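You operate a simulated robot arm through the tools that you are given. There is no shell and no other tool. Be economical: measure what you need, move in short steps, check, and stop when the job is done.

Carry out the task below with a simulated robot arm. There is one attempt and no reset: what you move stays moved.

JOB
Turn the gauge knob to on. Open the gauge bench drawer, put the gold block in the inside of the gauge bench drawer, then shut the drawer. Take the grey block and put it on the top of the dark stand. Fetch the green jar and stand it on the left end of the steel bench. Take the short blue bag from the top of the low table and put it on the steel ledge under the grey panel. Put two of the steel weights from the top of the low table in the feed tray. Open the magnet drawer, put the steel bolt on the top of the low table away on the magnet plate and shut the drawer again. Take the rust block on the top of the low table and put it away on the top of the gauge bench. Open the top drawer of the sieve bench, take the purple brush on the top of the low table and put it away in the inside of the top drawer of the sieve bench and shut the drawer again. Open the orange counter drawer. Do these in any order. Set down upright: gold block, grey block, green jar, rust block.

It is judged by the outcome, as a careful person would: the job done as asked, and still so three seconds after it is handed in. It fails if anything else is knocked over, pushed out of place, dropped, spilled or broken.

ROBOT AND FRAMES
A 6-joint arm with a two-finger parallel gripper on a trunk, on a base that drives. Base frame: it is fixed to the floor where the robot stands at the start and does not move with it; the origin is under the middle of the robot, x ahead of it, y to its left, z up; the surface under the hand at the start is at about z = 895. Lengths are in mm, angles in degrees, forces in N, time in s.
With the tool pointing down near the work surface it reaches from about 280 to 680 mm from the robot's upright axis, wherever it stands. Its first joint turns from -166.0 to 166.0 degrees. Places, roughly: feed tray [-5500, 1600, 1300]; gauge bench drawer [500, 300, 700]; gauge knob [500, 0, 900]; gold block [750, 500, 1000]; green jar [500, 1250, 250]; grey block [750, 750, 1000]; inside of the gauge bench drawer [500, 300, 700]; inside of the top drawer of the sieve bench [700, -3900, 600]; left end of the steel bench (22x17 cm) [-2620, 2300, 720]; magnet drawer [-5500, 1600, 1100]; magnet plate [-5500, 1700, 1100]; orange counter drawer [-6100, -6900, 700]; purple brush (4x4x13 cm) [-4900, 200, 400]; rust block [-4750, 250, 500]; short blue bag [-4750, -500, 500]; steel bolt (6x3x3 cm) [-4700, 0, 400]; steel ledge under the grey panel [-8400, -200, 700]; steel weight [-4750, -250, 500]; top drawer of the sieve bench [600, -3900, 700]; top of the dark stand (30x16 cm) [-1620, 1220, 800]; top of the gauge bench [500, 500, 900]. Payload 1.57 kg.
The TCP is the grasp point between the finger pads, 30 mm short of the fingertips. In the tool frame z runs along the fingers and y along their closing line. The gripper opens to 110 mm. The fingers are 24 mm wide and 12 mm thick; the gripper's body (48 by 112 mm) begins 78 mm behind the TCP.
Orientation is told as [roll, pitch, yaw] about the base's x, y, z axes, in that order, counted from this pose: with the fingers straight down and closing along the base's y, the tool's x points along the base's -x, its y along +y and its z along -z.

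CONTROLS
- The arm moves only by the tool move_arm. Its argument "plan" is a list of rows, each a list of 7 numbers: the closure, from 0 (fully open) to 1 (shut), then the shift along the tool's x, y, z in mm, then the turn, a rotation vector about the tool's x, y, z in degrees. In form: [[jaw, dx, dy, dz, wx, wy, wz], ...]. A call has 1 to 8 rows; each row shifts and turns the commanded pose from where the row before left it, along the tool's axes as they then stand. Each row takes 0.2 s and may step no farther than 50 mm and 8.6 degrees from the row before; otherwise, or with a gripper value out of range, the whole call is refused. A pose out of reach is approached as far as the arm can. The call stops where the force on the tool passes 40 N (or 10 N more than at its start, if that is more) or the arm is blocked; 0.2 s more then pass. Each finger travels about 108 mm/s and halts on what it meets, pressing with about 24 N; the grip force reading is that of the motor and also rises with nothing between the fingers. The clock runs only during rows and for 0.2 s after the last one: add rows that do not move to give the fingers time. The reply holds the time, the measured pose of the TCP, the force on the tool along the base axes, the opening and the grip force, in the units named above and with some noise, with the torque about the TCP (base axes, N m) and any sound that the robot's microphone picked up, and new pictures: "show" is both (left out), scene, wrist or none.
- Cameras (640 x 400 px; columns grow to the right, rows downward): "scene" is now at [32.8, 165.4, 1664.3]; the picture's right is [0.21, -0.98, 0.00], its down [-0.90, -0.19, -0.39] and it looks along [0.39, 0.08, -0.92] (base axes); focal length 260 px, centre (320, 200). "wrist" rides on the gripper at [70, 16, -141] in the tool frame; the picture's right is [-0.23, 0.97, 0.00], its down [-0.85, -0.20, -0.48] and it looks along [-0.47, -0.11, 0.88] (tool axes); focal length 222 px, centre (320, 200). There is no depth. A picture from a camera that has moved, and an enlarged one, comes with that camera's place and axes in the base frame and with its lens. The place of the scene camera against the robot may be out by one fixed shift of up to 18 mm in any direction.
- lift_body(by): slides the trunk up (or, below 0, down) by that many mm; the arm and the scene camera ride with it, the base frame stays. It gives what a move gives, with no picture.
- drive_base(legs): drives the robot by 1 to 6 legs, each [ahead, left, turn to the left] in mm, mm and degrees, along the robot's own axes; the way and the turn of a leg run together, so that a leg with both is an arc; at most 1500 mm and 180 degrees a leg. The arm and the cameras ride along, it lands a little off, and it stops where it bumps. It gives what a move gives, and a new picture of the scene camera.
- turn_head(pan, tilt): turns the head with the scene camera to pan (to the left, within 120 degrees either way) and tilt (down, from -29 to 69), counted from straight ahead of the robot. It gives what a move gives, and a new picture of the scene camera.
- inspect(camera, box): a new picture of the part [left, top, right, bottom] of that camera's present view, enlarged. No time passes.
- job_done(): hands the job in; it is judged then, once.

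Go step by step. Nothing tells you exact positions but the pictures and the camera data: compare them with the known pose of the tool, close in by small moves and look again before you grip or let go. The budget is 588 turns and 360 pictures, counting those below and the enlarged ones. Unless the task says otherwise, let go and move clear before handing in, and close with one line.

The tools are called after "Request:" as a command line: name --pt "numbers of a row" for each row, then --argument value for the rest, lists and objects as JSON in quotes. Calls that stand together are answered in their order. move_arm: Moves the arm, as the interface text tells. Its arguments: {"type":"object","properties":{"plan":{"type":"array","items":{"type":"array","items":{"type":"number"}}},"show":{"type":"string","enum":["both","scene","wrist","none"]}},"required":["plan"]} The other tools are called the same way: lift_body (by) slides the trunk up or down; drive_base (legs) drives the base; turn_head (pan, tilt) turns the head that bears the scene camera; inspect (camera, box) takes an enlarged picture of a part of a camera's view; job_done () hands the job in.

At the start:

```text
t: 0.0
tcp_pos: [389.8, 158.2, 1242.7]
tool_rot: [0.0, 0.0, 0.0]
force: [0.0, -0.4, -0.2]
wrist_torque: [-0.03, -0.03, -0.02]
finger_gap: 110.1
grip_force: 0.0
trunk travel left (down, up): [-275.0, 315.0]
robot x, y, heading: [-0.9, -3.1, -0.0]
head pan, tilt: [12.1, 66.8]
```

scene: 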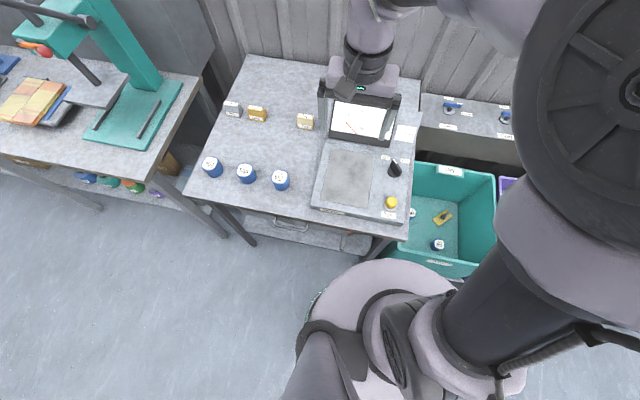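
wrist: 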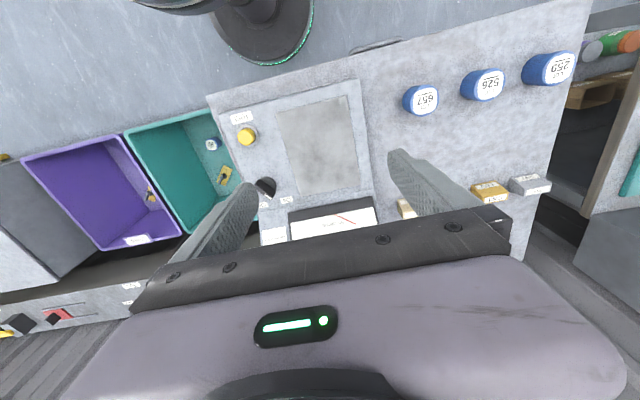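

I see the gauge bench ahead with a gauge device, knob, blocks and jars. I'll look closer first.

Request:
inspect --camera "scene" --box '[190, 50, 430, 240]'

Request:
inspect --camera "wrist" --box '[200, 30, 600, 260]'

```text
2.11 times, centred on (310, 145) of scene
camera zoom: at [32.8, 165.4, 1664.3], right [0.21, -0.98, 0.0], down [-0.9, -0.19, -0.39], along [0.39, 0.08, -0.92], focal length 547 px, centre (341, 316)
```

zoom: 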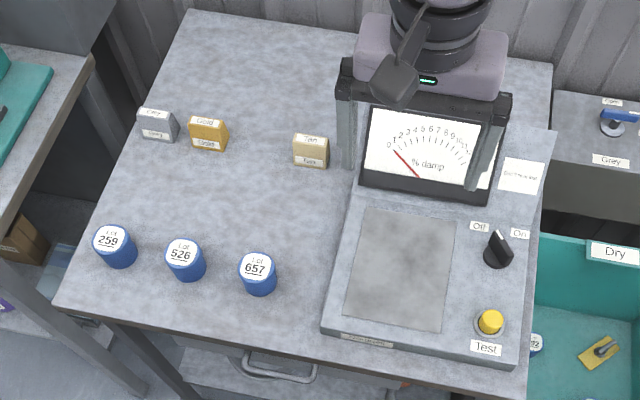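

```text
1.60 times, centred on (400, 145) of wrist
camera zoom: at [320.5, 175.2, 1384.5], right [0.23, 0.97, 0.0], down [0.85, -0.2, 0.48], along [0.47, -0.11, -0.88], focal length 355 px, centre (192, 288)
```

zoom: 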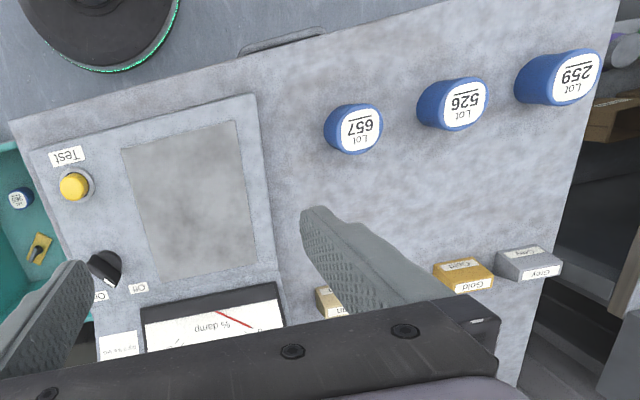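

Request:
move_arm --pt "0 -18 -28 28 0 0 0" --pt "0 -18 -28 28 0 0 0" --pt "0 -18 -28 28 0 0 0" --pt "0 -18 -28 28 0 0 0" --pt "0 -18 -28 28 0 0 0" --show "both"

```text
t: 1.2
tcp_pos: [481.6, 17.6, 1102.7]
tool_rot: [0.0, 0.0, -0.1]
force: [0.1, 0.2, -1.3]
wrist_torque: [0.03, 0.01, 0.01]
finger_gap: 109.9
grip_force: 0.0
trunk travel left (down, up): [-275.0, 315.0]
robot x, y, heading: [-0.6, -3.2, 0.1]
head pan, tilt: [12.1, 66.8]
camera scene: at [33.9, 164.7, 1664.3], right [0.21, -0.98, 0.0], down [-0.9, -0.19, -0.39], along [0.38, 0.08, -0.92], focal length 260 px, centre (320, 200)
camera wrist: at [412.5, 34.5, 1244.5], right [0.23, 0.97, 0.0], down [0.86, -0.2, 0.48], along [0.47, -0.11, -0.88], focal length 222 px, centre (320, 200)
```

scene: 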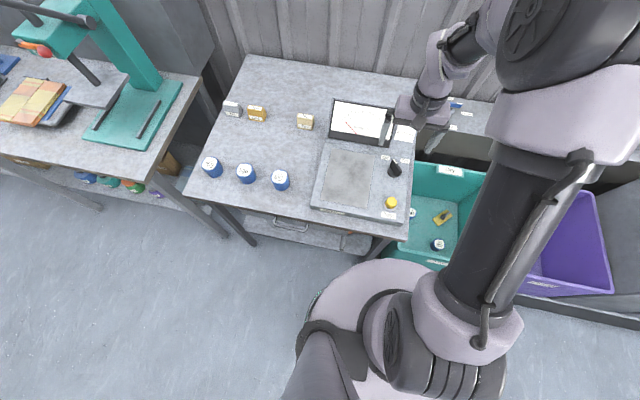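
wrist: 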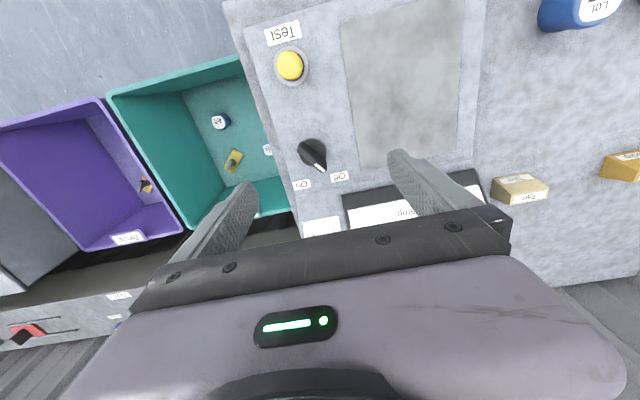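

Request:
inspect --camera "wrist" --box '[260, 110, 380, 200]'

Request:
inspect --camera "scene" --box '[340, 130, 430, 220]'

```text
4.44 times, centred on (320, 155) of wrist
camera zoom: at [412.5, 34.5, 1244.5], right [0.23, 0.97, 0.0], down [0.86, -0.2, 0.48], along [0.47, -0.11, -0.88], focal length 987 px, centre (320, 400)
```

zoom: 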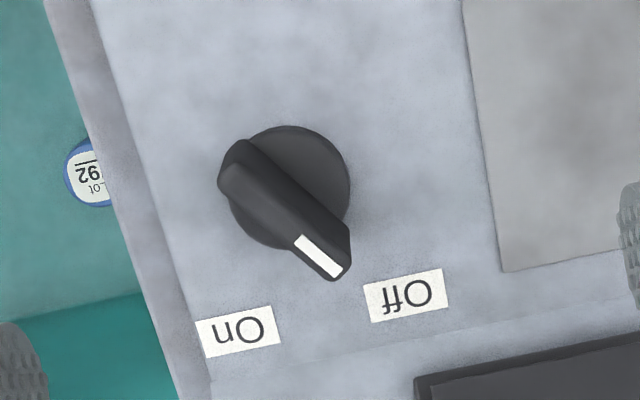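

```text
4.44 times, centred on (385, 175) of scene
camera zoom: at [33.9, 164.7, 1664.3], right [0.21, -0.98, 0.0], down [-0.9, -0.19, -0.39], along [0.38, 0.08, -0.92], focal length 1156 px, centre (31, 311)
```

zoom: 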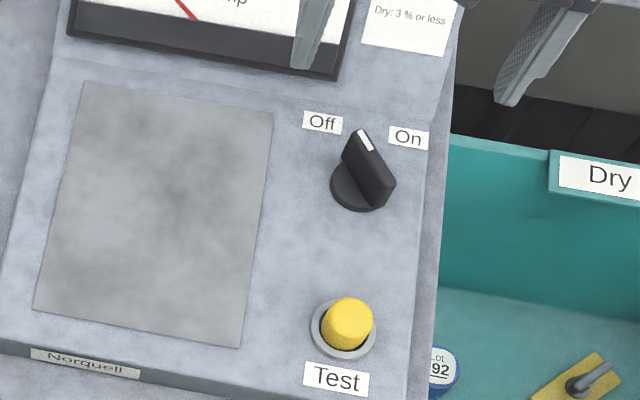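

Request:
move_arm --pt "0.3 -29.5 -17.6 0 0 0 0" --pt "0.3 0 0 30 0 0 -7.5" --pt "0.3 0 0 30 0 0 -7.5" --pt "0.3 0 0 30 0 0 -7.5" --pt "0.3 0 0 30 0 0 -7.5" --show "both"

```text
t: 2.4
tcp_pos: [509.6, 1.8, 983.4]
tool_rot: [0.0, 0.0, 30.0]
force: [0.1, 0.7, 0.6]
wrist_torque: [0.0, 0.02, -0.01]
finger_gap: 76.9
grip_force: 0.0
trunk travel left (down, up): [-275.0, 315.0]
robot x, y, heading: [-1.2, -2.5, -0.3]
head pan, tilt: [12.1, 66.8]
camera scene: at [33.5, 165.3, 1664.3], right [0.21, -0.98, 0.0], down [-0.9, -0.19, -0.39], along [0.39, 0.08, -0.92], focal length 260 px, centre (320, 200)
camera wrist: at [441.6, -19.7, 1124.8], right [-0.29, 0.96, 0.0], down [0.84, 0.26, 0.48], along [0.46, 0.14, -0.88], focal length 222 px, centre (320, 200)
```

scene: 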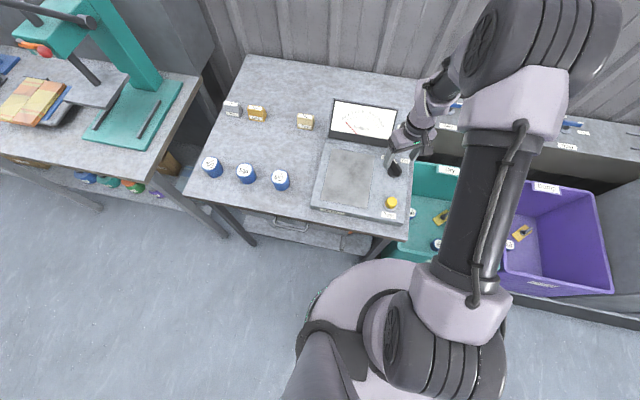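
wrist: 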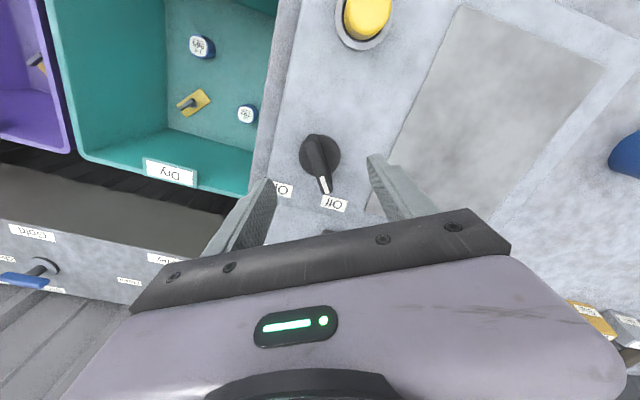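

Request:
move_arm --pt "0.3 0 0 25 0 0 0" --pt "0.3 0 0 23 0 0 0" --pt "0.7 0 0 0 0 0 0" --pt "1 0 0 0 0 0 0" --pt "1 0 0 0 0 0 0" --pt "1 0 0 0 0 0 0" --show "wrist"

```text
t: 3.8
tcp_pos: [508.8, -0.3, 935.1]
tool_rot: [0.0, 0.0, 30.0]
force: [0.7, -3.1, -5.0]
wrist_torque: [0.16, -0.98, 0.06]
finger_gap: 11.9
grip_force: 29.4
trunk travel left (down, up): [-275.0, 315.0]
robot x, y, heading: [-1.4, -0.2, -0.3]
head pan, tilt: [12.1, 66.8]
camera wrist: at [441.6, -19.9, 1076.6], right [-0.29, 0.96, 0.0], down [0.84, 0.25, 0.48], along [0.46, 0.14, -0.88], focal length 222 px, centre (320, 200)
```

wrist: 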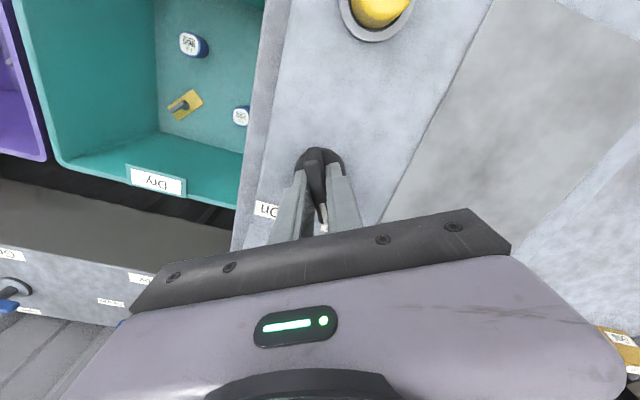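

Request:
move_arm --pt "1 0 0 0 0 0 8" --pt "1 0 0 0 0 0 8" --pt "1 0 0 0 0 0 8" --pt "1 0 0 0 0 0 8" --pt "1 0 0 0 0 0 8" --pt "1 0 0 0 0 0 8" --pt "1 0 0 0 0 0 8" --pt "1 0 0 0 0 0 8" --show "both"

```text
t: 5.6
tcp_pos: [509.3, 0.2, 934.4]
tool_rot: [0.1, 0.0, -34.1]
force: [4.9, -12.2, 8.0]
wrist_torque: [-1.19, -0.6, 0.01]
finger_gap: 12.0
grip_force: 29.1
trunk travel left (down, up): [-275.0, 315.0]
robot x, y, heading: [-1.5, -1.3, 0.2]
head pan, tilt: [12.1, 66.8]
camera scene: at [32.7, 163.7, 1664.5], right [0.21, -0.98, 0.0], down [-0.9, -0.19, -0.39], along [0.39, 0.08, -0.92], focal length 260 px, centre (320, 200)
camera wrist: at [461.4, 52.7, 1076.6], right [0.73, 0.68, 0.0], down [0.6, -0.65, 0.48], along [0.33, -0.35, -0.88], focal length 222 px, centre (320, 200)
```

scene: 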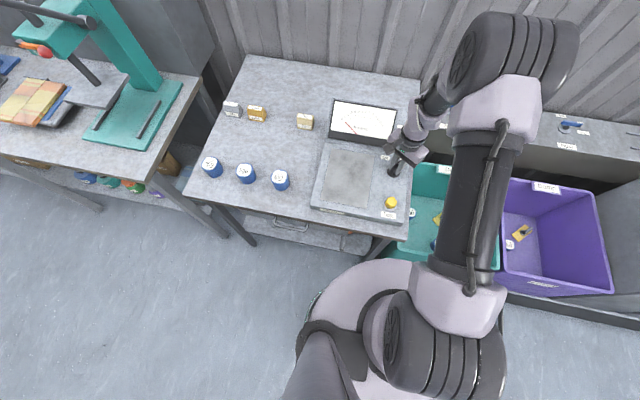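
wrist: 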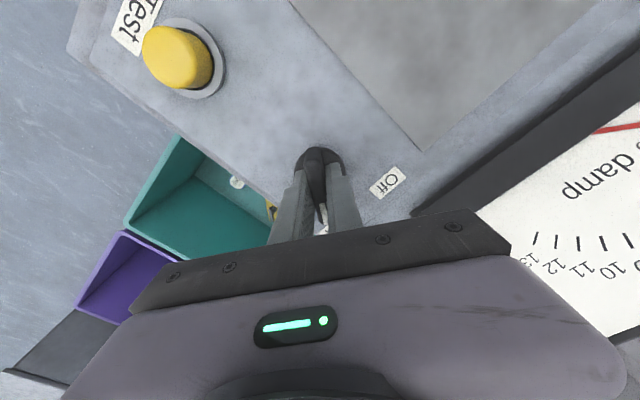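

Request:
move_arm --pt "0.75 0 0 0 0 0 0" --pt "0.6 0 0 0 0 0 0" --pt "0.6 0 0 -50 0 0 0" --pt "0.6 0 0 -50 0 0 0" --pt "0.6 0 0 -50 0 0 0" --pt "0.6 0 0 -50 0 0 0" --show "wrist"

Request:
inspect --camera "scene" --box '[325, 110, 430, 220]'

```text
t: 7.0
tcp_pos: [508.4, -0.2, 1133.3]
tool_rot: [-0.1, 0.0, -34.1]
force: [-1.0, 0.4, 0.7]
wrist_torque: [0.02, 0.01, -0.01]
finger_gap: 43.9
grip_force: 0.1
trunk travel left (down, up): [-275.0, 315.0]
robot x, y, heading: [-1.5, -1.8, 0.1]
head pan, tilt: [12.1, 66.8]
camera wrist: at [460.7, 53.2, 1276.2], right [0.73, 0.68, 0.0], down [0.6, -0.64, 0.48], along [0.32, -0.35, -0.88], focal length 222 px, centre (320, 200)
```

wrist: 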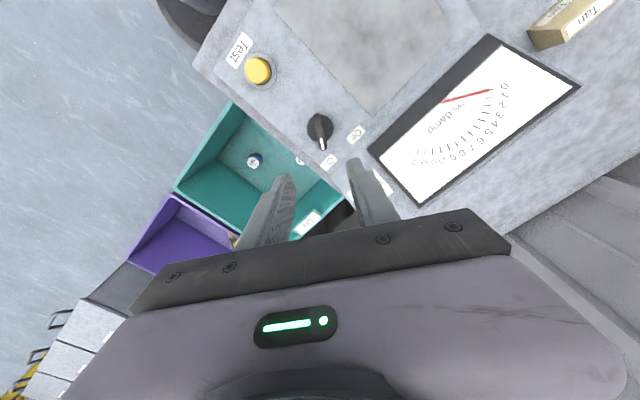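

```text
3.64 times, centred on (378, 165) of scene
camera zoom: at [32.0, 165.4, 1664.4], right [0.21, -0.98, 0.0], down [-0.9, -0.19, -0.39], along [0.39, 0.08, -0.92], focal length 946 px, centre (111, 327)
```

zoom: 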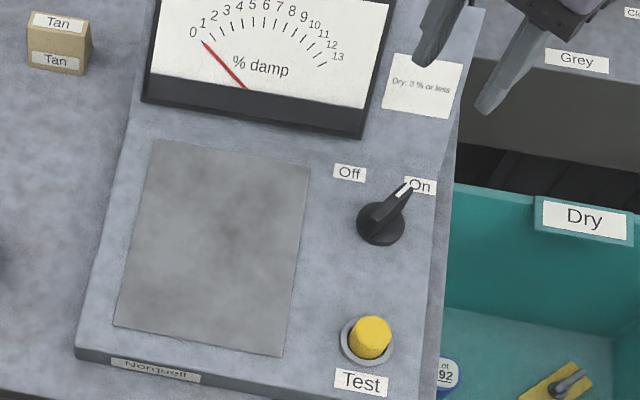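

Request:
drive_base --legs '[[-350, 0, 0], [0, 300, 0]]'

Request:
turn_head --pan 0 --tilt 50

```text
t: 10.9
tcp_pos: [158.1, 299.1, 1132.7]
tool_rot: [-0.1, -0.1, -34.0]
force: [-0.2, -0.2, -0.3]
wrist_torque: [-0.01, 0.03, -0.02]
finger_gap: 43.9
grip_force: 0.1
trunk travel left (down, up): [-275.0, 315.0]
robot x, y, heading: [-350.9, 296.9, -0.3]
head pan, tilt: [12.1, 66.8]
camera scene: at [-317.6, 465.0, 1664.2], right [0.21, -0.98, 0.0], down [-0.9, -0.19, -0.39], along [0.39, 0.08, -0.92], focal length 260 px, centre (320, 200)
```

scene: 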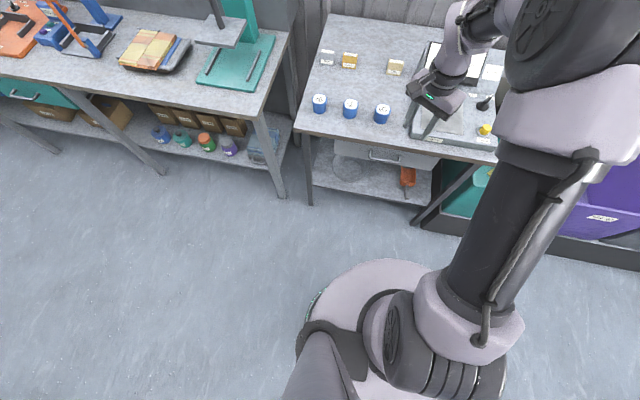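

```text
t: 11.7
tcp_pos: [159.2, 298.5, 1132.7]
tool_rot: [-0.1, 0.0, -34.2]
force: [0.0, 0.1, -0.5]
wrist_torque: [-0.01, 0.01, -0.02]
finger_gap: 43.9
grip_force: 0.1
trunk travel left (down, up): [-275.0, 315.0]
robot x, y, heading: [-348.4, 298.4, -0.3]
head pan, tilt: [0.0, 50.0]
camera scene: at [-297.8, 451.8, 1684.2], right [0.0, -1.0, 0.0], down [-0.77, 0.0, -0.64], along [0.64, 0.0, -0.77], focal length 260 px, centre (320, 200)
```

scene: 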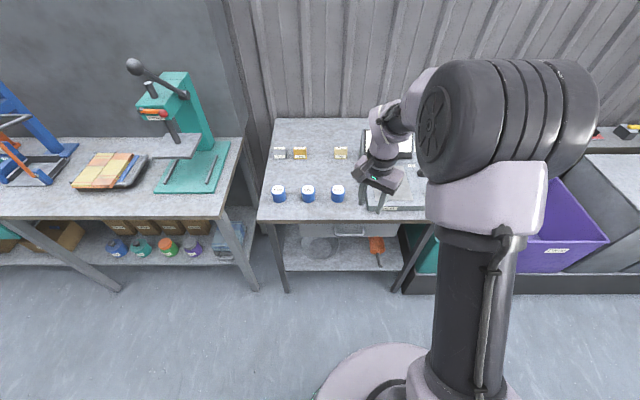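

Request:
inspect --camera "scene" --box '[240, 110, 440, 290]'

Request:
inspect --camera "scene" --box '[0, 190, 250, 310]'

```text
2.22 times, centred on (340, 200) of scene
camera zoom: at [-297.8, 451.8, 1684.2], right [0.0, -1.0, 0.0], down [-0.77, 0.0, -0.64], along [0.64, 0.0, -0.77], focal length 578 px, centre (276, 200)
```

zoom: 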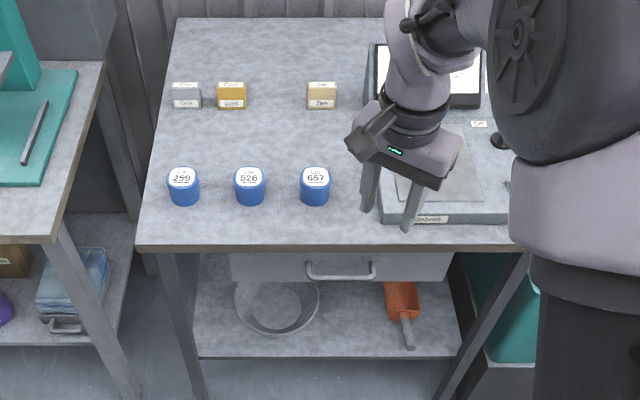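

```text
2.56 times, centred on (125, 250) of scene
camera zoom: at [-297.8, 451.8, 1684.2], right [0.0, -1.0, 0.0], down [-0.77, 0.0, -0.64], along [0.64, 0.0, -0.77], focal length 666 px, centre (819, 72)
```

zoom: 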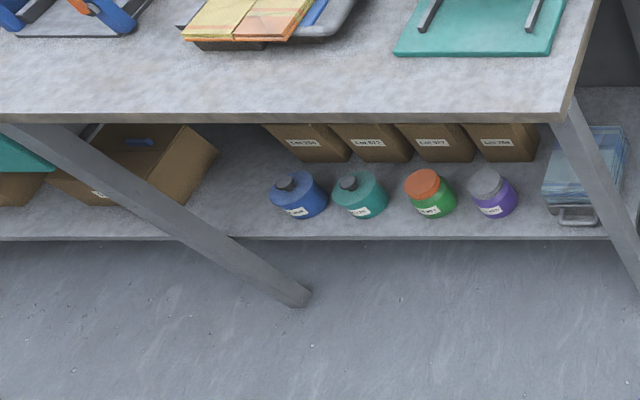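

Request:
drive_base --legs '[[0, 225, 0], [350, 0, 0]]'

Request:
move_arm --pt "0.2 0 0 0 0 0 -8.5" --pt "0.2 0 0 0 0 0 -8.5" --pt "0.2 0 0 0 0 0 -8.5" --pt "0.2 0 0 0 0 0 -8.5" --show "both"

```text
t: 15.3
tcp_pos: [512.0, 521.7, 1131.9]
tool_rot: [0.0, 0.1, -34.3]
force: [0.3, 0.6, -0.4]
wrist_torque: [0.02, 0.03, 0.03]
finger_gap: 43.9
grip_force: 0.0
trunk travel left (down, up): [-275.0, 315.0]
robot x, y, heading: [3.7, 522.4, -0.0]
head pan, tilt: [0.0, 50.0]
camera scene: at [56.0, 675.3, 1684.3], right [0.0, -1.0, 0.0], down [-0.77, 0.0, -0.64], along [0.64, 0.0, -0.77], focal length 260 px, centre (320, 200)
```

scene: 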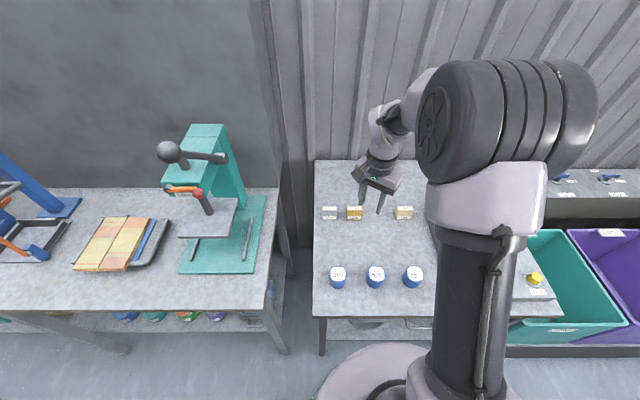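

```text
t: 16.3
tcp_pos: [510.8, 521.6, 1133.3]
tool_rot: [0.0, 0.0, -0.1]
force: [-0.6, 0.6, -0.4]
wrist_torque: [0.0, 0.02, -0.01]
finger_gap: 87.8
grip_force: 0.1
trunk travel left (down, up): [-275.0, 315.0]
robot x, y, heading: [-1.8, 520.0, -0.1]
head pan, tilt: [0.0, 50.0]
camera scene: at [55.0, 675.3, 1684.3], right [0.0, -1.0, 0.0], down [-0.77, 0.0, -0.64], along [0.64, 0.0, -0.77], focal length 260 px, centre (320, 200)
camera wrist: at [442.7, 538.2, 1275.5], right [0.23, 0.97, 0.0], down [0.85, -0.2, 0.48], along [0.47, -0.11, -0.88], focal length 222 px, centre (320, 200)
```

scene: 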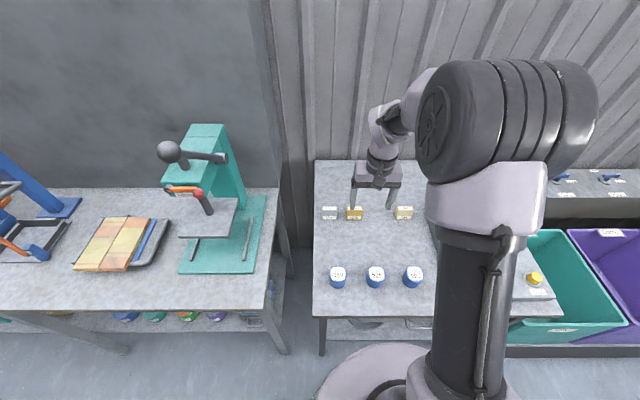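
wrist: 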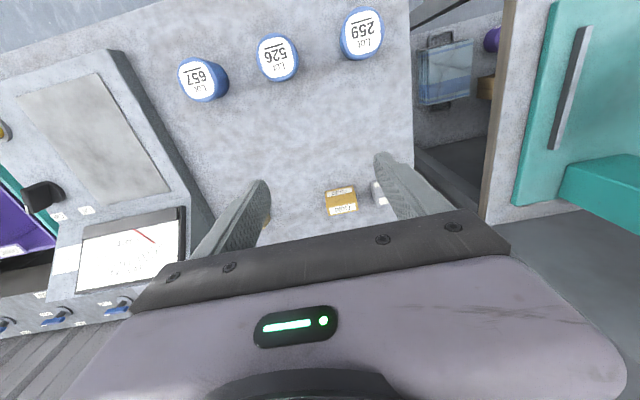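

Request:
inspect --camera "wrist" --box '[290, 150, 420, 230]'

Request:
inspect --camera "scene" --box '[300, 180, 440, 270]'

```text
4.92 times, centred on (355, 190) of wrist
camera zoom: at [442.7, 538.2, 1275.5], right [0.23, 0.97, 0.0], down [0.85, -0.2, 0.48], along [0.47, -0.11, -0.88], focal length 1094 px, centre (148, 249)
```

zoom: 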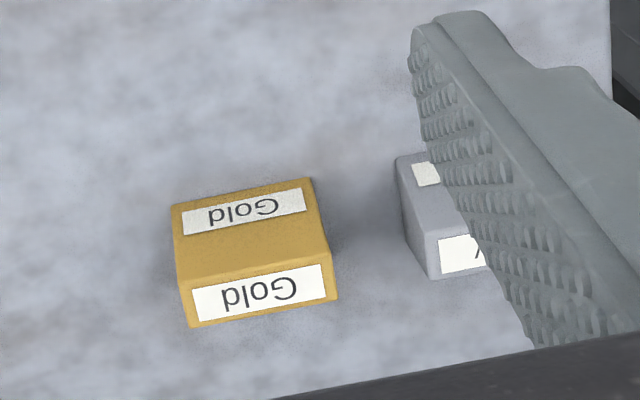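

```text
4.44 times, centred on (370, 225) of scene
camera zoom: at [55.0, 675.3, 1684.3], right [0.0, -1.0, 0.0], down [-0.77, 0.0, -0.64], along [0.64, 0.0, -0.77], focal length 1156 px, centre (98, 89)
```

zoom: 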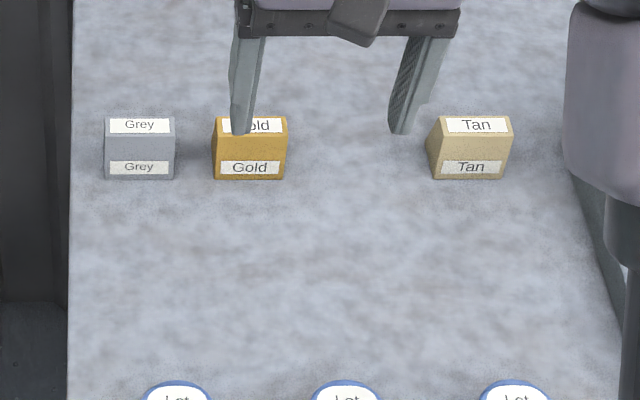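

Request:
move_arm --pt "0.2 -40 8 0 0 0 0" --pt "0.2 -40 0 20 0 0 0" --pt "0.2 -40 0 20 0 0 0" --pt "0.2 0 0 0 0 0 -8.6" --pt "0.2 0 0 0 0 0 -8.6" --pt "0.2 0 0 0 0 0 -8.6" --pt "0.2 0 0 0 0 0 -8.6" --pt "0.2 0 0 0 0 0 -8.6" --show "none"

Request:
move_arm --pt "0.2 0 0 0 0 0 -8.6" --pt "0.2 0 0 0 0 0 -8.6" --pt "0.2 0 0 0 0 0 -8.6" --pt "0.2 0 0 0 0 0 -8.6" --pt "0.2 0 0 0 0 0 -8.6" --pt "0.2 0 0 0 0 0 -4" --show "both"

```text
t: 18.1
tcp_pos: [632.5, 528.6, 1093.0]
tool_rot: [0.0, 0.0, 43.0]
force: [1.1, 0.6, 1.4]
wrist_torque: [-0.01, -0.02, -0.01]
finger_gap: 88.2
grip_force: 0.1
trunk travel left (down, up): [-275.0, 315.0]
robot x, y, heading: [0.6, 522.5, -0.2]
head pan, tilt: [0.0, 50.0]
```

```text
t: 19.5
tcp_pos: [632.0, 529.9, 1093.7]
tool_rot: [-0.1, 0.0, 90.1]
force: [0.7, -0.2, 0.0]
wrist_torque: [-0.02, -0.01, 0.0]
finger_gap: 87.8
grip_force: 0.1
trunk travel left (down, up): [-275.0, 315.0]
robot x, y, heading: [4.2, 519.4, -0.2]
head pan, tilt: [0.0, 50.0]
camera scene: at [55.1, 675.3, 1684.3], right [0.0, -1.0, 0.0], down [-0.77, 0.0, -0.64], along [0.64, 0.0, -0.77], focal length 260 px, centre (320, 200)
camera wrist: at [616.1, 459.9, 1235.7], right [-0.97, 0.23, 0.0], down [0.2, 0.85, 0.48], along [0.11, 0.47, -0.88], focal length 222 px, centre (320, 200)
```

scene: 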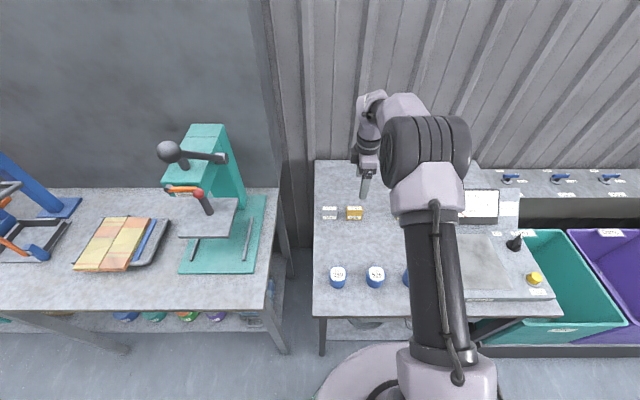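
wrist: 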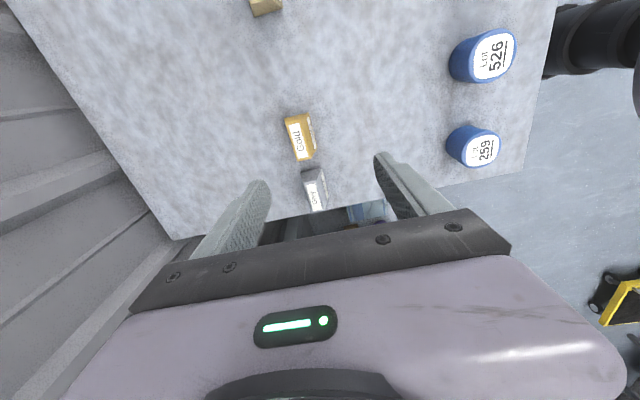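

Request:
inspect --camera "wrist" --box '[250, 100, 370, 220]'

```text
3.33 times, centred on (310, 160) of wrist
camera zoom: at [616.1, 459.9, 1235.7], right [-0.97, 0.23, 0.0], down [0.2, 0.85, 0.48], along [0.11, 0.47, -0.88], focal length 740 px, centre (353, 333)
```

zoom: 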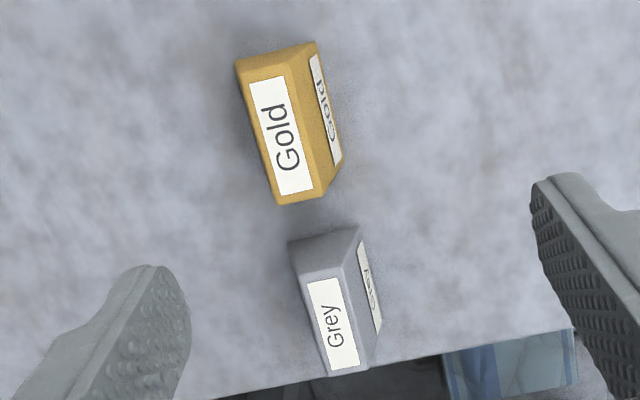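

Request:
move_arm --pt "0.2 0 0 0 0 0 8.6" --pt "0.2 0 0 0 0 0 8.6" --pt "0.2 0 0 0 0 0 8.6" --pt "0.2 0 0 0 0 0 8.6" --pt "0.2 0 0 0 0 0 8.6" --pt "0.2 0 0 0 0 0 8.6" --pt "0.2 0 0 0 0 0 8.6" --pt "0.2 0 0 0 0 0 8.6" --show "none"

Request:
move_arm --pt "0.22 0 0 0 0 0 8.6" --pt "0.22 0 0 0 0 0 8.6" --pt "0.22 0 0 0 0 0 4.0" --pt "0.22 -33 1 35 0 0 0" --pt "0.22 0 0 40 0 0 0" --pt "0.22 0 0 40 0 0 0" --show "both"

```text
t: 21.3
tcp_pos: [631.8, 529.8, 1092.1]
tool_rot: [0.0, -0.1, 21.0]
force: [-0.1, 0.0, -0.2]
wrist_torque: [-0.01, 0.01, -0.02]
finger_gap: 87.8
grip_force: 0.0
trunk travel left (down, up): [-275.0, 315.0]
robot x, y, heading: [2.8, 518.7, -0.1]
head pan, tilt: [0.0, 50.0]
```

```text
t: 22.7
tcp_pos: [665.6, 530.7, 977.7]
tool_rot: [0.1, 0.0, -0.2]
force: [-0.4, -0.3, 0.1]
wrist_torque: [0.0, 0.01, -0.01]
finger_gap: 85.8
grip_force: 0.1
trunk travel left (down, up): [-275.0, 315.0]
robot x, y, heading: [2.2, 518.6, -0.0]
head pan, tilt: [0.0, 50.0]
camera scene: at [56.2, 675.3, 1684.2], right [0.0, -1.0, 0.0], down [-0.77, 0.0, -0.64], along [0.64, 0.0, -0.77], focal length 260 px, centre (320, 200)
camera wrist: at [596.4, 547.3, 1119.2], right [0.23, 0.97, 0.0], down [0.85, -0.2, 0.48], along [0.47, -0.11, -0.88], focal length 222 px, centre (320, 200)
```

scene: 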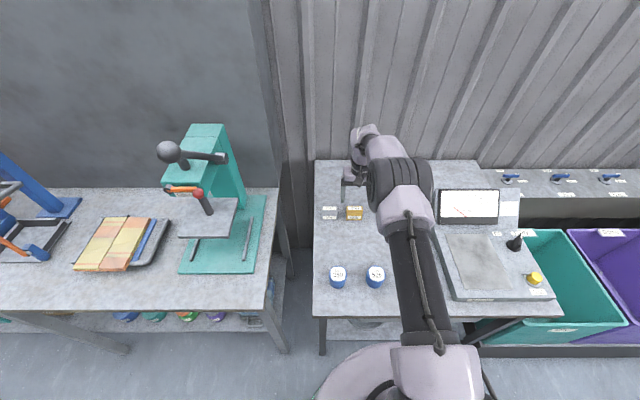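
wrist: 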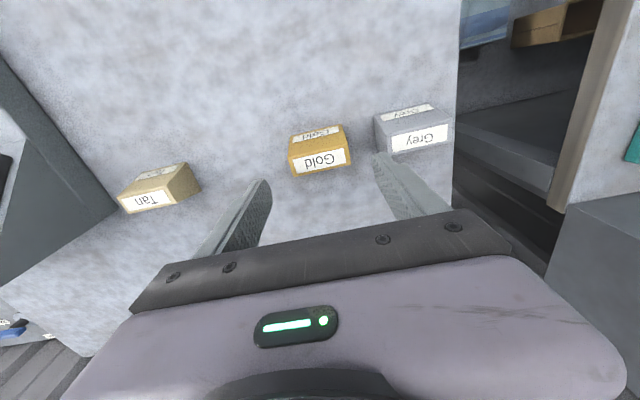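

Request:
move_arm --pt "0.22 0 1 40 0 0 0" --pt "0.22 0 0 34 0 0 0" --pt "0.22 0 0 0 0 0 0" --show "wrist"

```text
t: 23.5
tcp_pos: [665.0, 530.9, 904.0]
tool_rot: [0.1, 0.0, -0.2]
force: [-0.4, -0.2, 0.8]
wrist_torque: [0.03, -0.04, 0.01]
finger_gap: 85.7
grip_force: 0.1
trunk travel left (down, up): [-275.0, 315.0]
robot x, y, heading: [-2.6, 522.3, -0.2]
head pan, tilt: [0.0, 50.0]
camera wrist: at [595.7, 548.1, 1047.1], right [0.23, 0.97, 0.0], down [0.85, -0.2, 0.48], along [0.47, -0.11, -0.88], focal length 222 px, centre (320, 200)
```

wrist: 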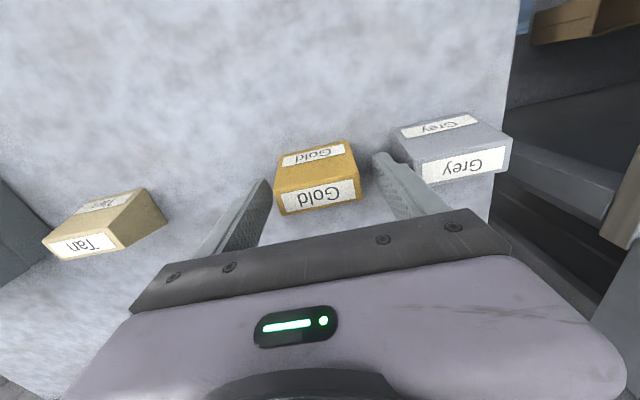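

Request:
move_arm --pt "0.6 0 0 0 0 0 0" --pt "1 0 0 0 0 0 0" --pt "1 0 0 0 0 0 0" --pt "1 0 0 0 0 0 0" --show "wrist"

```text
t: 24.5
tcp_pos: [664.1, 531.4, 904.9]
tool_rot: [0.0, 0.0, -0.3]
force: [0.1, 0.0, 0.2]
wrist_torque: [0.0, 0.0, 0.04]
finger_gap: 59.3
grip_force: 24.7
trunk travel left (down, up): [-275.0, 315.0]
robot x, y, heading: [2.5, 521.1, -0.3]
head pan, tilt: [0.0, 50.0]
camera wrist: at [595.8, 548.0, 1047.3], right [0.23, 0.97, 0.0], down [0.85, -0.2, 0.48], along [0.47, -0.11, -0.88], focal length 222 px, centre (320, 200)
```

wrist: 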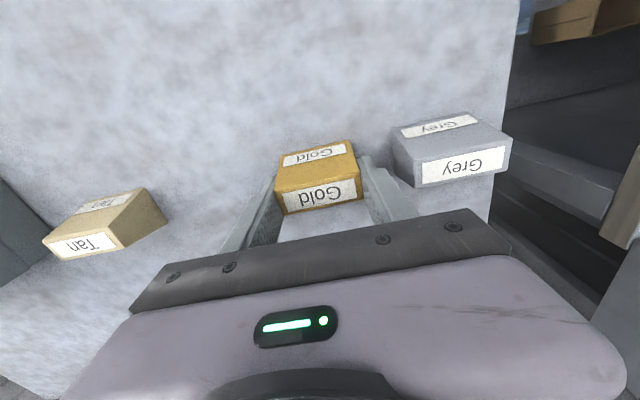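

Request:
move_arm --pt "1 0 0 -50 0 0 0" --pt "1 0 0 -50 0 0 0" --pt "1 36 -30 -10 0 0 0" --pt "1 36 -30 0 0 0 0" --pt "1 36 -30 0 0 0 0" --pt "1 36 -30 0 0 0 0" --pt "1 36 -30 0 0 0 0" --pt "1 36 -30 0 0 0 0" --show "none"

Request:
move_arm --pt "1 36 -30 0 0 0 0" --pt "1 36 -30 0 0 0 0" --pt "1 37 -6 0 0 0 0" --show "both"

```text
t: 26.3
tcp_pos: [447.8, 349.7, 1014.8]
tool_rot: [0.0, -0.1, 0.0]
force: [-0.1, -0.6, -0.6]
wrist_torque: [0.0, 0.0, -0.02]
finger_gap: 59.1
grip_force: 24.2
trunk travel left (down, up): [-275.0, 315.0]
robot x, y, heading: [1.9, 520.8, -0.2]
head pan, tilt: [0.0, 50.0]
```

```text
t: 27.1
tcp_pos: [338.2, 286.4, 1014.3]
tool_rot: [0.1, -0.1, -0.3]
force: [0.8, 0.6, -0.3]
wrist_torque: [0.02, -0.03, -0.01]
finger_gap: 59.2
grip_force: 24.7
trunk travel left (down, up): [-275.0, 315.0]
robot x, y, heading: [0.6, 521.6, -0.1]
head pan, tilt: [0.0, 50.0]
camera scene: at [53.9, 675.2, 1684.4], right [0.0, -1.0, 0.0], down [-0.77, 0.0, -0.64], along [0.64, 0.0, -0.77], focal length 260 px, centre (320, 200)
camera wrist: at [269.3, 302.8, 1156.7], right [0.23, 0.97, 0.0], down [0.85, -0.2, 0.48], along [0.47, -0.11, -0.88], focal length 222 px, centre (320, 200)
```

scene: 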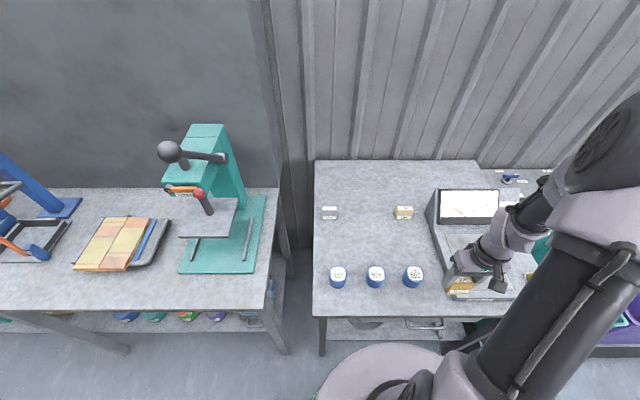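
wrist: 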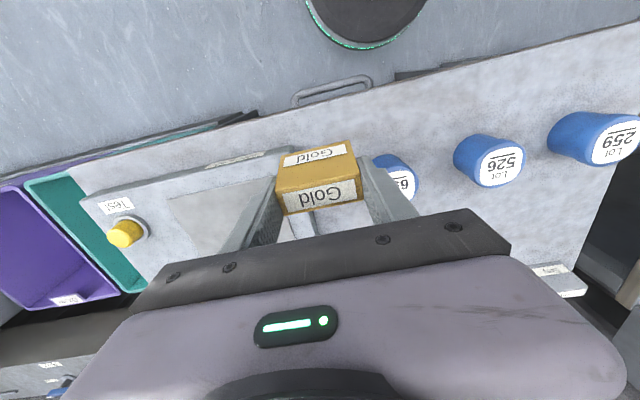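

Request:
move_arm --pt "1 1 48 0 0 0 0" --pt "1 1 48 0 0 0 0" --pt "1 1 48 0 0 0 0" --pt "1 0 0 35 0 0 0" --pt "1 0 0 35 0 0 0" --show "wrist"

```text
t: 28.3
tcp_pos: [335.4, 430.7, 944.0]
tool_rot: [-0.1, 0.0, -0.2]
force: [0.2, -0.6, -0.7]
wrist_torque: [-0.03, 0.02, 0.03]
finger_gap: 59.3
grip_force: 24.3
trunk travel left (down, up): [-275.0, 315.0]
robot x, y, heading: [2.4, 522.4, -0.1]
head pan, tilt: [0.0, 50.0]
camera wrist: at [266.8, 447.5, 1086.4], right [0.23, 0.97, 0.0], down [0.85, -0.2, 0.48], along [0.47, -0.11, -0.88], focal length 222 px, centre (320, 200)
```

wrist: 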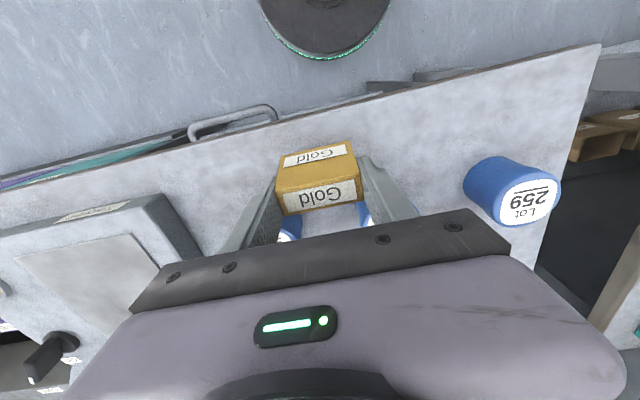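

Request:
move_arm --pt "1 0 0 25 0 0 0" --pt "1 0 0 10 0 0 0" --pt "1 0 0 4 0 0 0" --pt "1 0 0 1 0 0 0" --show "none"

```text
t: 29.3
tcp_pos: [335.9, 430.6, 904.3]
tool_rot: [0.1, -0.1, -0.2]
force: [-0.3, -0.1, 18.7]
wrist_torque: [-0.11, 0.11, 0.0]
finger_gap: 59.4
grip_force: 24.1
trunk travel left (down, up): [-275.0, 315.0]
robot x, y, heading: [-0.5, 521.4, -0.2]
head pan, tilt: [0.0, 50.0]
```

Block is on the bench; release and rise.

Request:
move_arm --pt "0.35 0 0 0 0 0 0" --pt "0.3 0 0 0 0 0 0" --pt "0.3 0 0 -40 0 0 0" --pt "0.3 0 0 -50 0 0 0" --pt "0.3 0 0 -50 0 0 0" --show "wrist"

```text
t: 30.5
tcp_pos: [334.0, 430.4, 1045.5]
tool_rot: [0.1, 0.0, -0.2]
force: [-0.9, 0.5, -0.3]
wrist_torque: [-0.01, -0.04, 0.01]
finger_gap: 77.0
grip_force: 0.1
trunk travel left (down, up): [-275.0, 315.0]
robot x, y, heading: [5.2, 526.2, -0.0]
head pan, tilt: [0.0, 50.0]
camera wrist: at [265.0, 446.4, 1187.8], right [0.23, 0.97, 0.0], down [0.85, -0.2, 0.48], along [0.47, -0.11, -0.88], focal length 222 px, centre (320, 200)
```

wrist: 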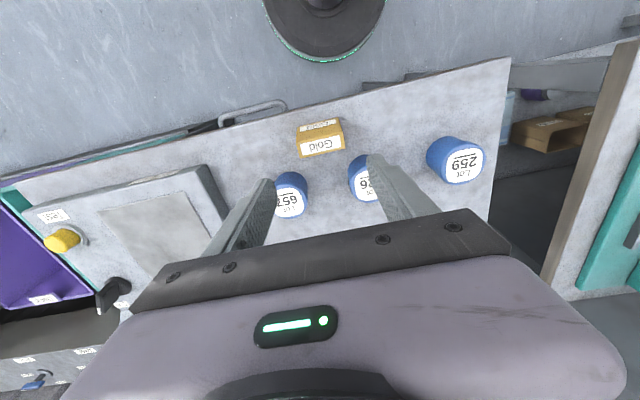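

Request:
drive_base --legs '[[-375, 0, 0], [0, -207, 0]]'

Request:
lift_body --by -150

Request:
move_arm --pt "0.3 0 0 0 0 0 -8.6" --pt "0.3 0 0 0 0 0 -8.6" --pt "0.3 0 0 0 0 0 -8.6" --pt "0.3 0 0 0 0 0 -8.6" --pt "0.3 0 0 0 0 0 -8.6" --pt "0.3 0 0 0 0 0 -8.6" --pt "0.3 0 0 0 0 0 -8.6" --pt "0.3 0 0 0 0 0 -8.6" --show "none"

Request:
move_arm --pt "0.3 0 0 0 0 0 -8.6" --pt "0.3 0 0 0 0 0 -8.6" --pt "0.3 0 0 0 0 0 -4" --pt "0.3 0 0 0 8.5 0 0" --pt "0.3 0 0 0 8.5 0 0" --pt "0.3 0 0 0 8.5 0 0" --pt "0.3 0 0 0 8.5 0 0" --pt "0.3 0 0 0 8.5 0 0" --show "both"

```text
t: 34.1
tcp_pos: [-41.5, 221.0, 1043.9]
tool_rot: [0.3, -0.1, -0.2]
force: [0.6, 0.0, 0.0]
wrist_torque: [0.02, 0.01, 0.02]
finger_gap: 77.1
grip_force: 0.1
trunk travel left (down, up): [-275.0, 315.0]
robot x, y, heading: [-373.3, 313.8, -0.3]
head pan, tilt: [0.0, 50.0]
camera scene: at [-321.7, 466.7, 1684.4], right [0.0, -1.0, 0.0], down [-0.77, 0.0, -0.64], along [0.64, 0.0, -0.77], focal length 260 px, centre (320, 200)
```

scene: 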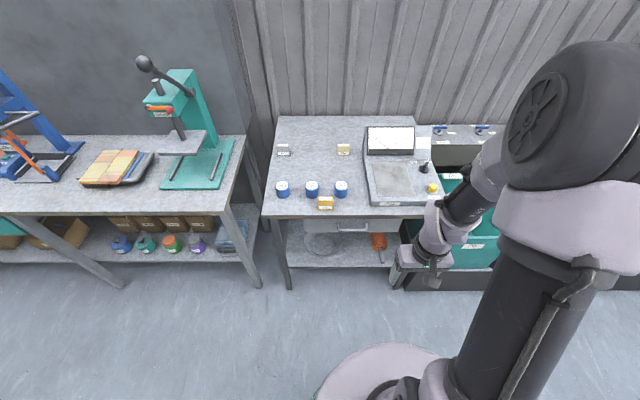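

```text
t: 35.9
tcp_pos: [-41.6, 221.4, 895.6]
tool_rot: [0.0, 0.0, -0.3]
force: [0.6, -0.6, -0.2]
wrist_torque: [0.01, 0.0, 0.02]
finger_gap: 77.2
grip_force: 0.1
trunk travel left (down, up): [-125.0, 465.0]
robot x, y, heading: [-374.0, 314.5, 0.1]
head pan, tilt: [0.0, 50.0]
```

```text
t: 37.7
tcp_pos: [-42.2, 221.8, 895.2]
tool_rot: [0.0, 0.0, 68.7]
force: [-0.9, 0.2, -0.7]
wrist_torque: [-0.01, -0.03, -0.03]
finger_gap: 76.6
grip_force: 0.0
trunk travel left (down, up): [-125.0, 465.0]
robot x, y, heading: [-372.5, 314.9, -0.1]
head pan, tilt: [0.0, 50.0]
```

```text
t: 39.5
tcp_pos: [22.9, 251.1, 1091.8]
tool_rot: [-41.0, -0.2, 89.5]
force: [0.0, 0.4, 0.5]
wrist_torque: [0.03, -0.03, -0.03]
finger_gap: 77.1
grip_force: 0.1
out of reach, approached as far as the arm can: row 5, 6, 7, 8
trunk travel left (down, up): [-125.0, 465.0]
robot x, y, heading: [-374.9, 315.1, -0.2]
head pan, tilt: [0.0, 50.0]
camera scene: at [-336.3, 428.0, 1531.0], right [-0.54, -0.84, 0.0], down [-0.67, 0.43, -0.61], along [0.51, -0.33, -0.79], focal length 260 px, centre (320, 200)
camera wrist: at [-82.0, 182.2, 1188.1], right [-0.73, 0.23, -0.64], down [-0.16, 0.86, 0.49], along [0.66, 0.46, -0.59], focal length 222 px, centre (320, 200)
```

scene: 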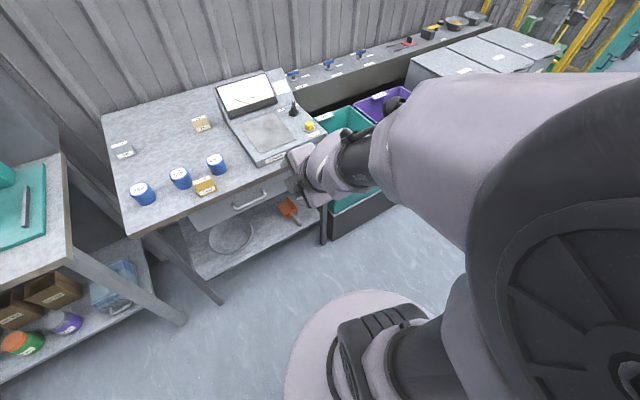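
wrist: 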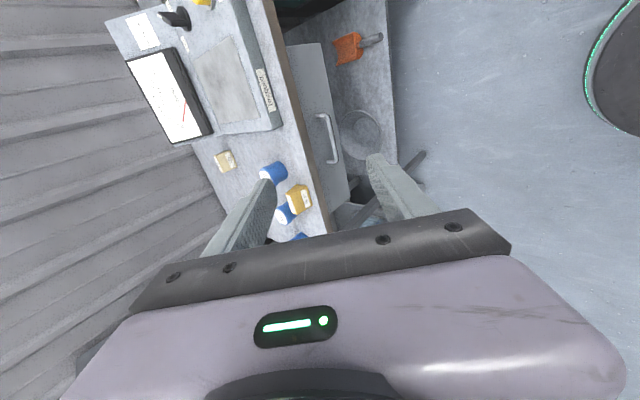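

Request:
move_arm --pt "0.3 -20 -23 33 0 0 0" --pt "0.3 -20 -23 33 0 0 0" --pt "0.3 -20 -23 33 0 0 0" --pt "0.3 -20 -23 33 0 0 0" --pt "0.3 -20 -23 33 0 0 0" --show "both"

```text
t: 40.7
tcp_pos: [219.6, 351.2, 1051.6]
tool_rot: [-42.9, -0.1, 89.8]
force: [-0.7, 0.2, -0.3]
wrist_torque: [0.01, 0.01, 0.0]
finger_gap: 77.0
grip_force: 0.0
out of reach, approached as far as the arm can: row 1, 5
trunk travel left (down, up): [-125.0, 465.0]
robot x, y, heading: [-373.5, 315.3, -0.2]
head pan, tilt: [0.0, 50.0]
camera scene: at [-321.0, 468.3, 1534.2], right [0.0, -1.0, 0.0], down [-0.77, 0.0, -0.64], along [0.64, 0.0, -0.77], focal length 260 px, centre (320, 200)
camera wrist: at [111.8, 283.2, 1145.3], right [-0.71, 0.23, -0.66], down [-0.18, 0.86, 0.49], along [0.68, 0.46, -0.57], focal length 222 px, centre (320, 200)
```

scene: 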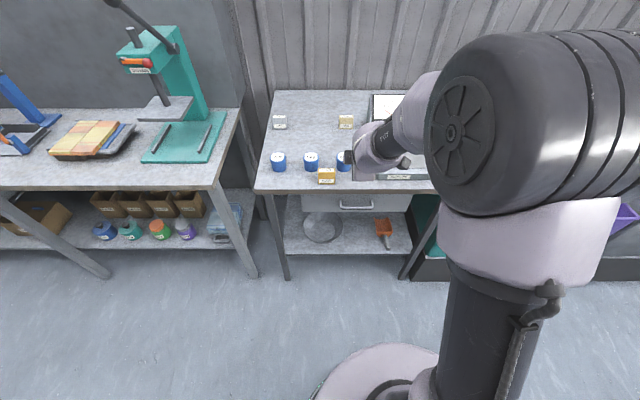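
wrist: 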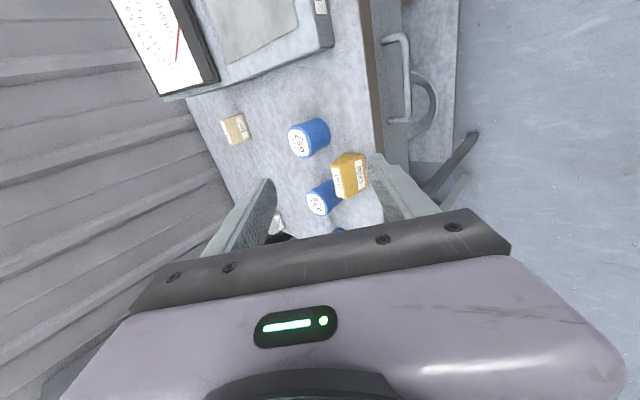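

Request:
move_arm --pt "0.3 5 36.5 30 0 0 0" --pt "0.3 5 36.5 30 0 0 0" --pt "0.3 5 36.5 30 0 0 0" --pt "0.3 5 36.5 30 0 0 0" --pt "0.3 5 36.5 30 0 0 0" --pt "0.3 5 36.5 30 0 0 0" --show "scene"

```text
t: 42.1
tcp_pos: [177.8, 320.7, 771.3]
tool_rot: [-42.6, 0.0, 89.9]
force: [-0.1, -0.4, 0.2]
wrist_torque: [-0.02, 0.01, 0.03]
finger_gap: 76.9
grip_force: 0.0
trunk travel left (down, up): [-125.0, 465.0]
robot x, y, heading: [-374.5, 316.2, -0.2]
head pan, tilt: [0.0, 50.0]
camera scene: at [-321.5, 468.0, 1534.3], right [0.0, -1.0, 0.0], down [-0.77, 0.0, -0.64], along [0.64, 0.0, -0.77], focal length 260 px, centre (320, 200)
```

scene: 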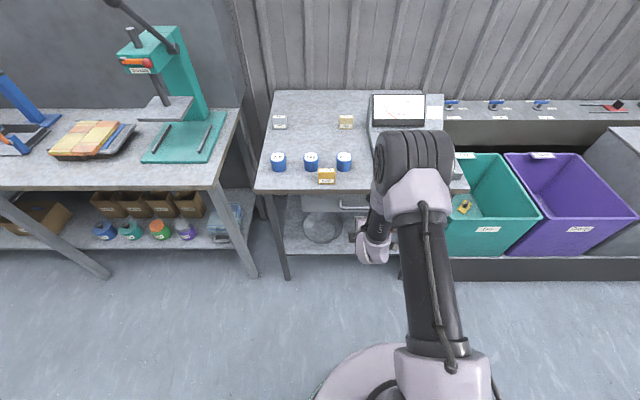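

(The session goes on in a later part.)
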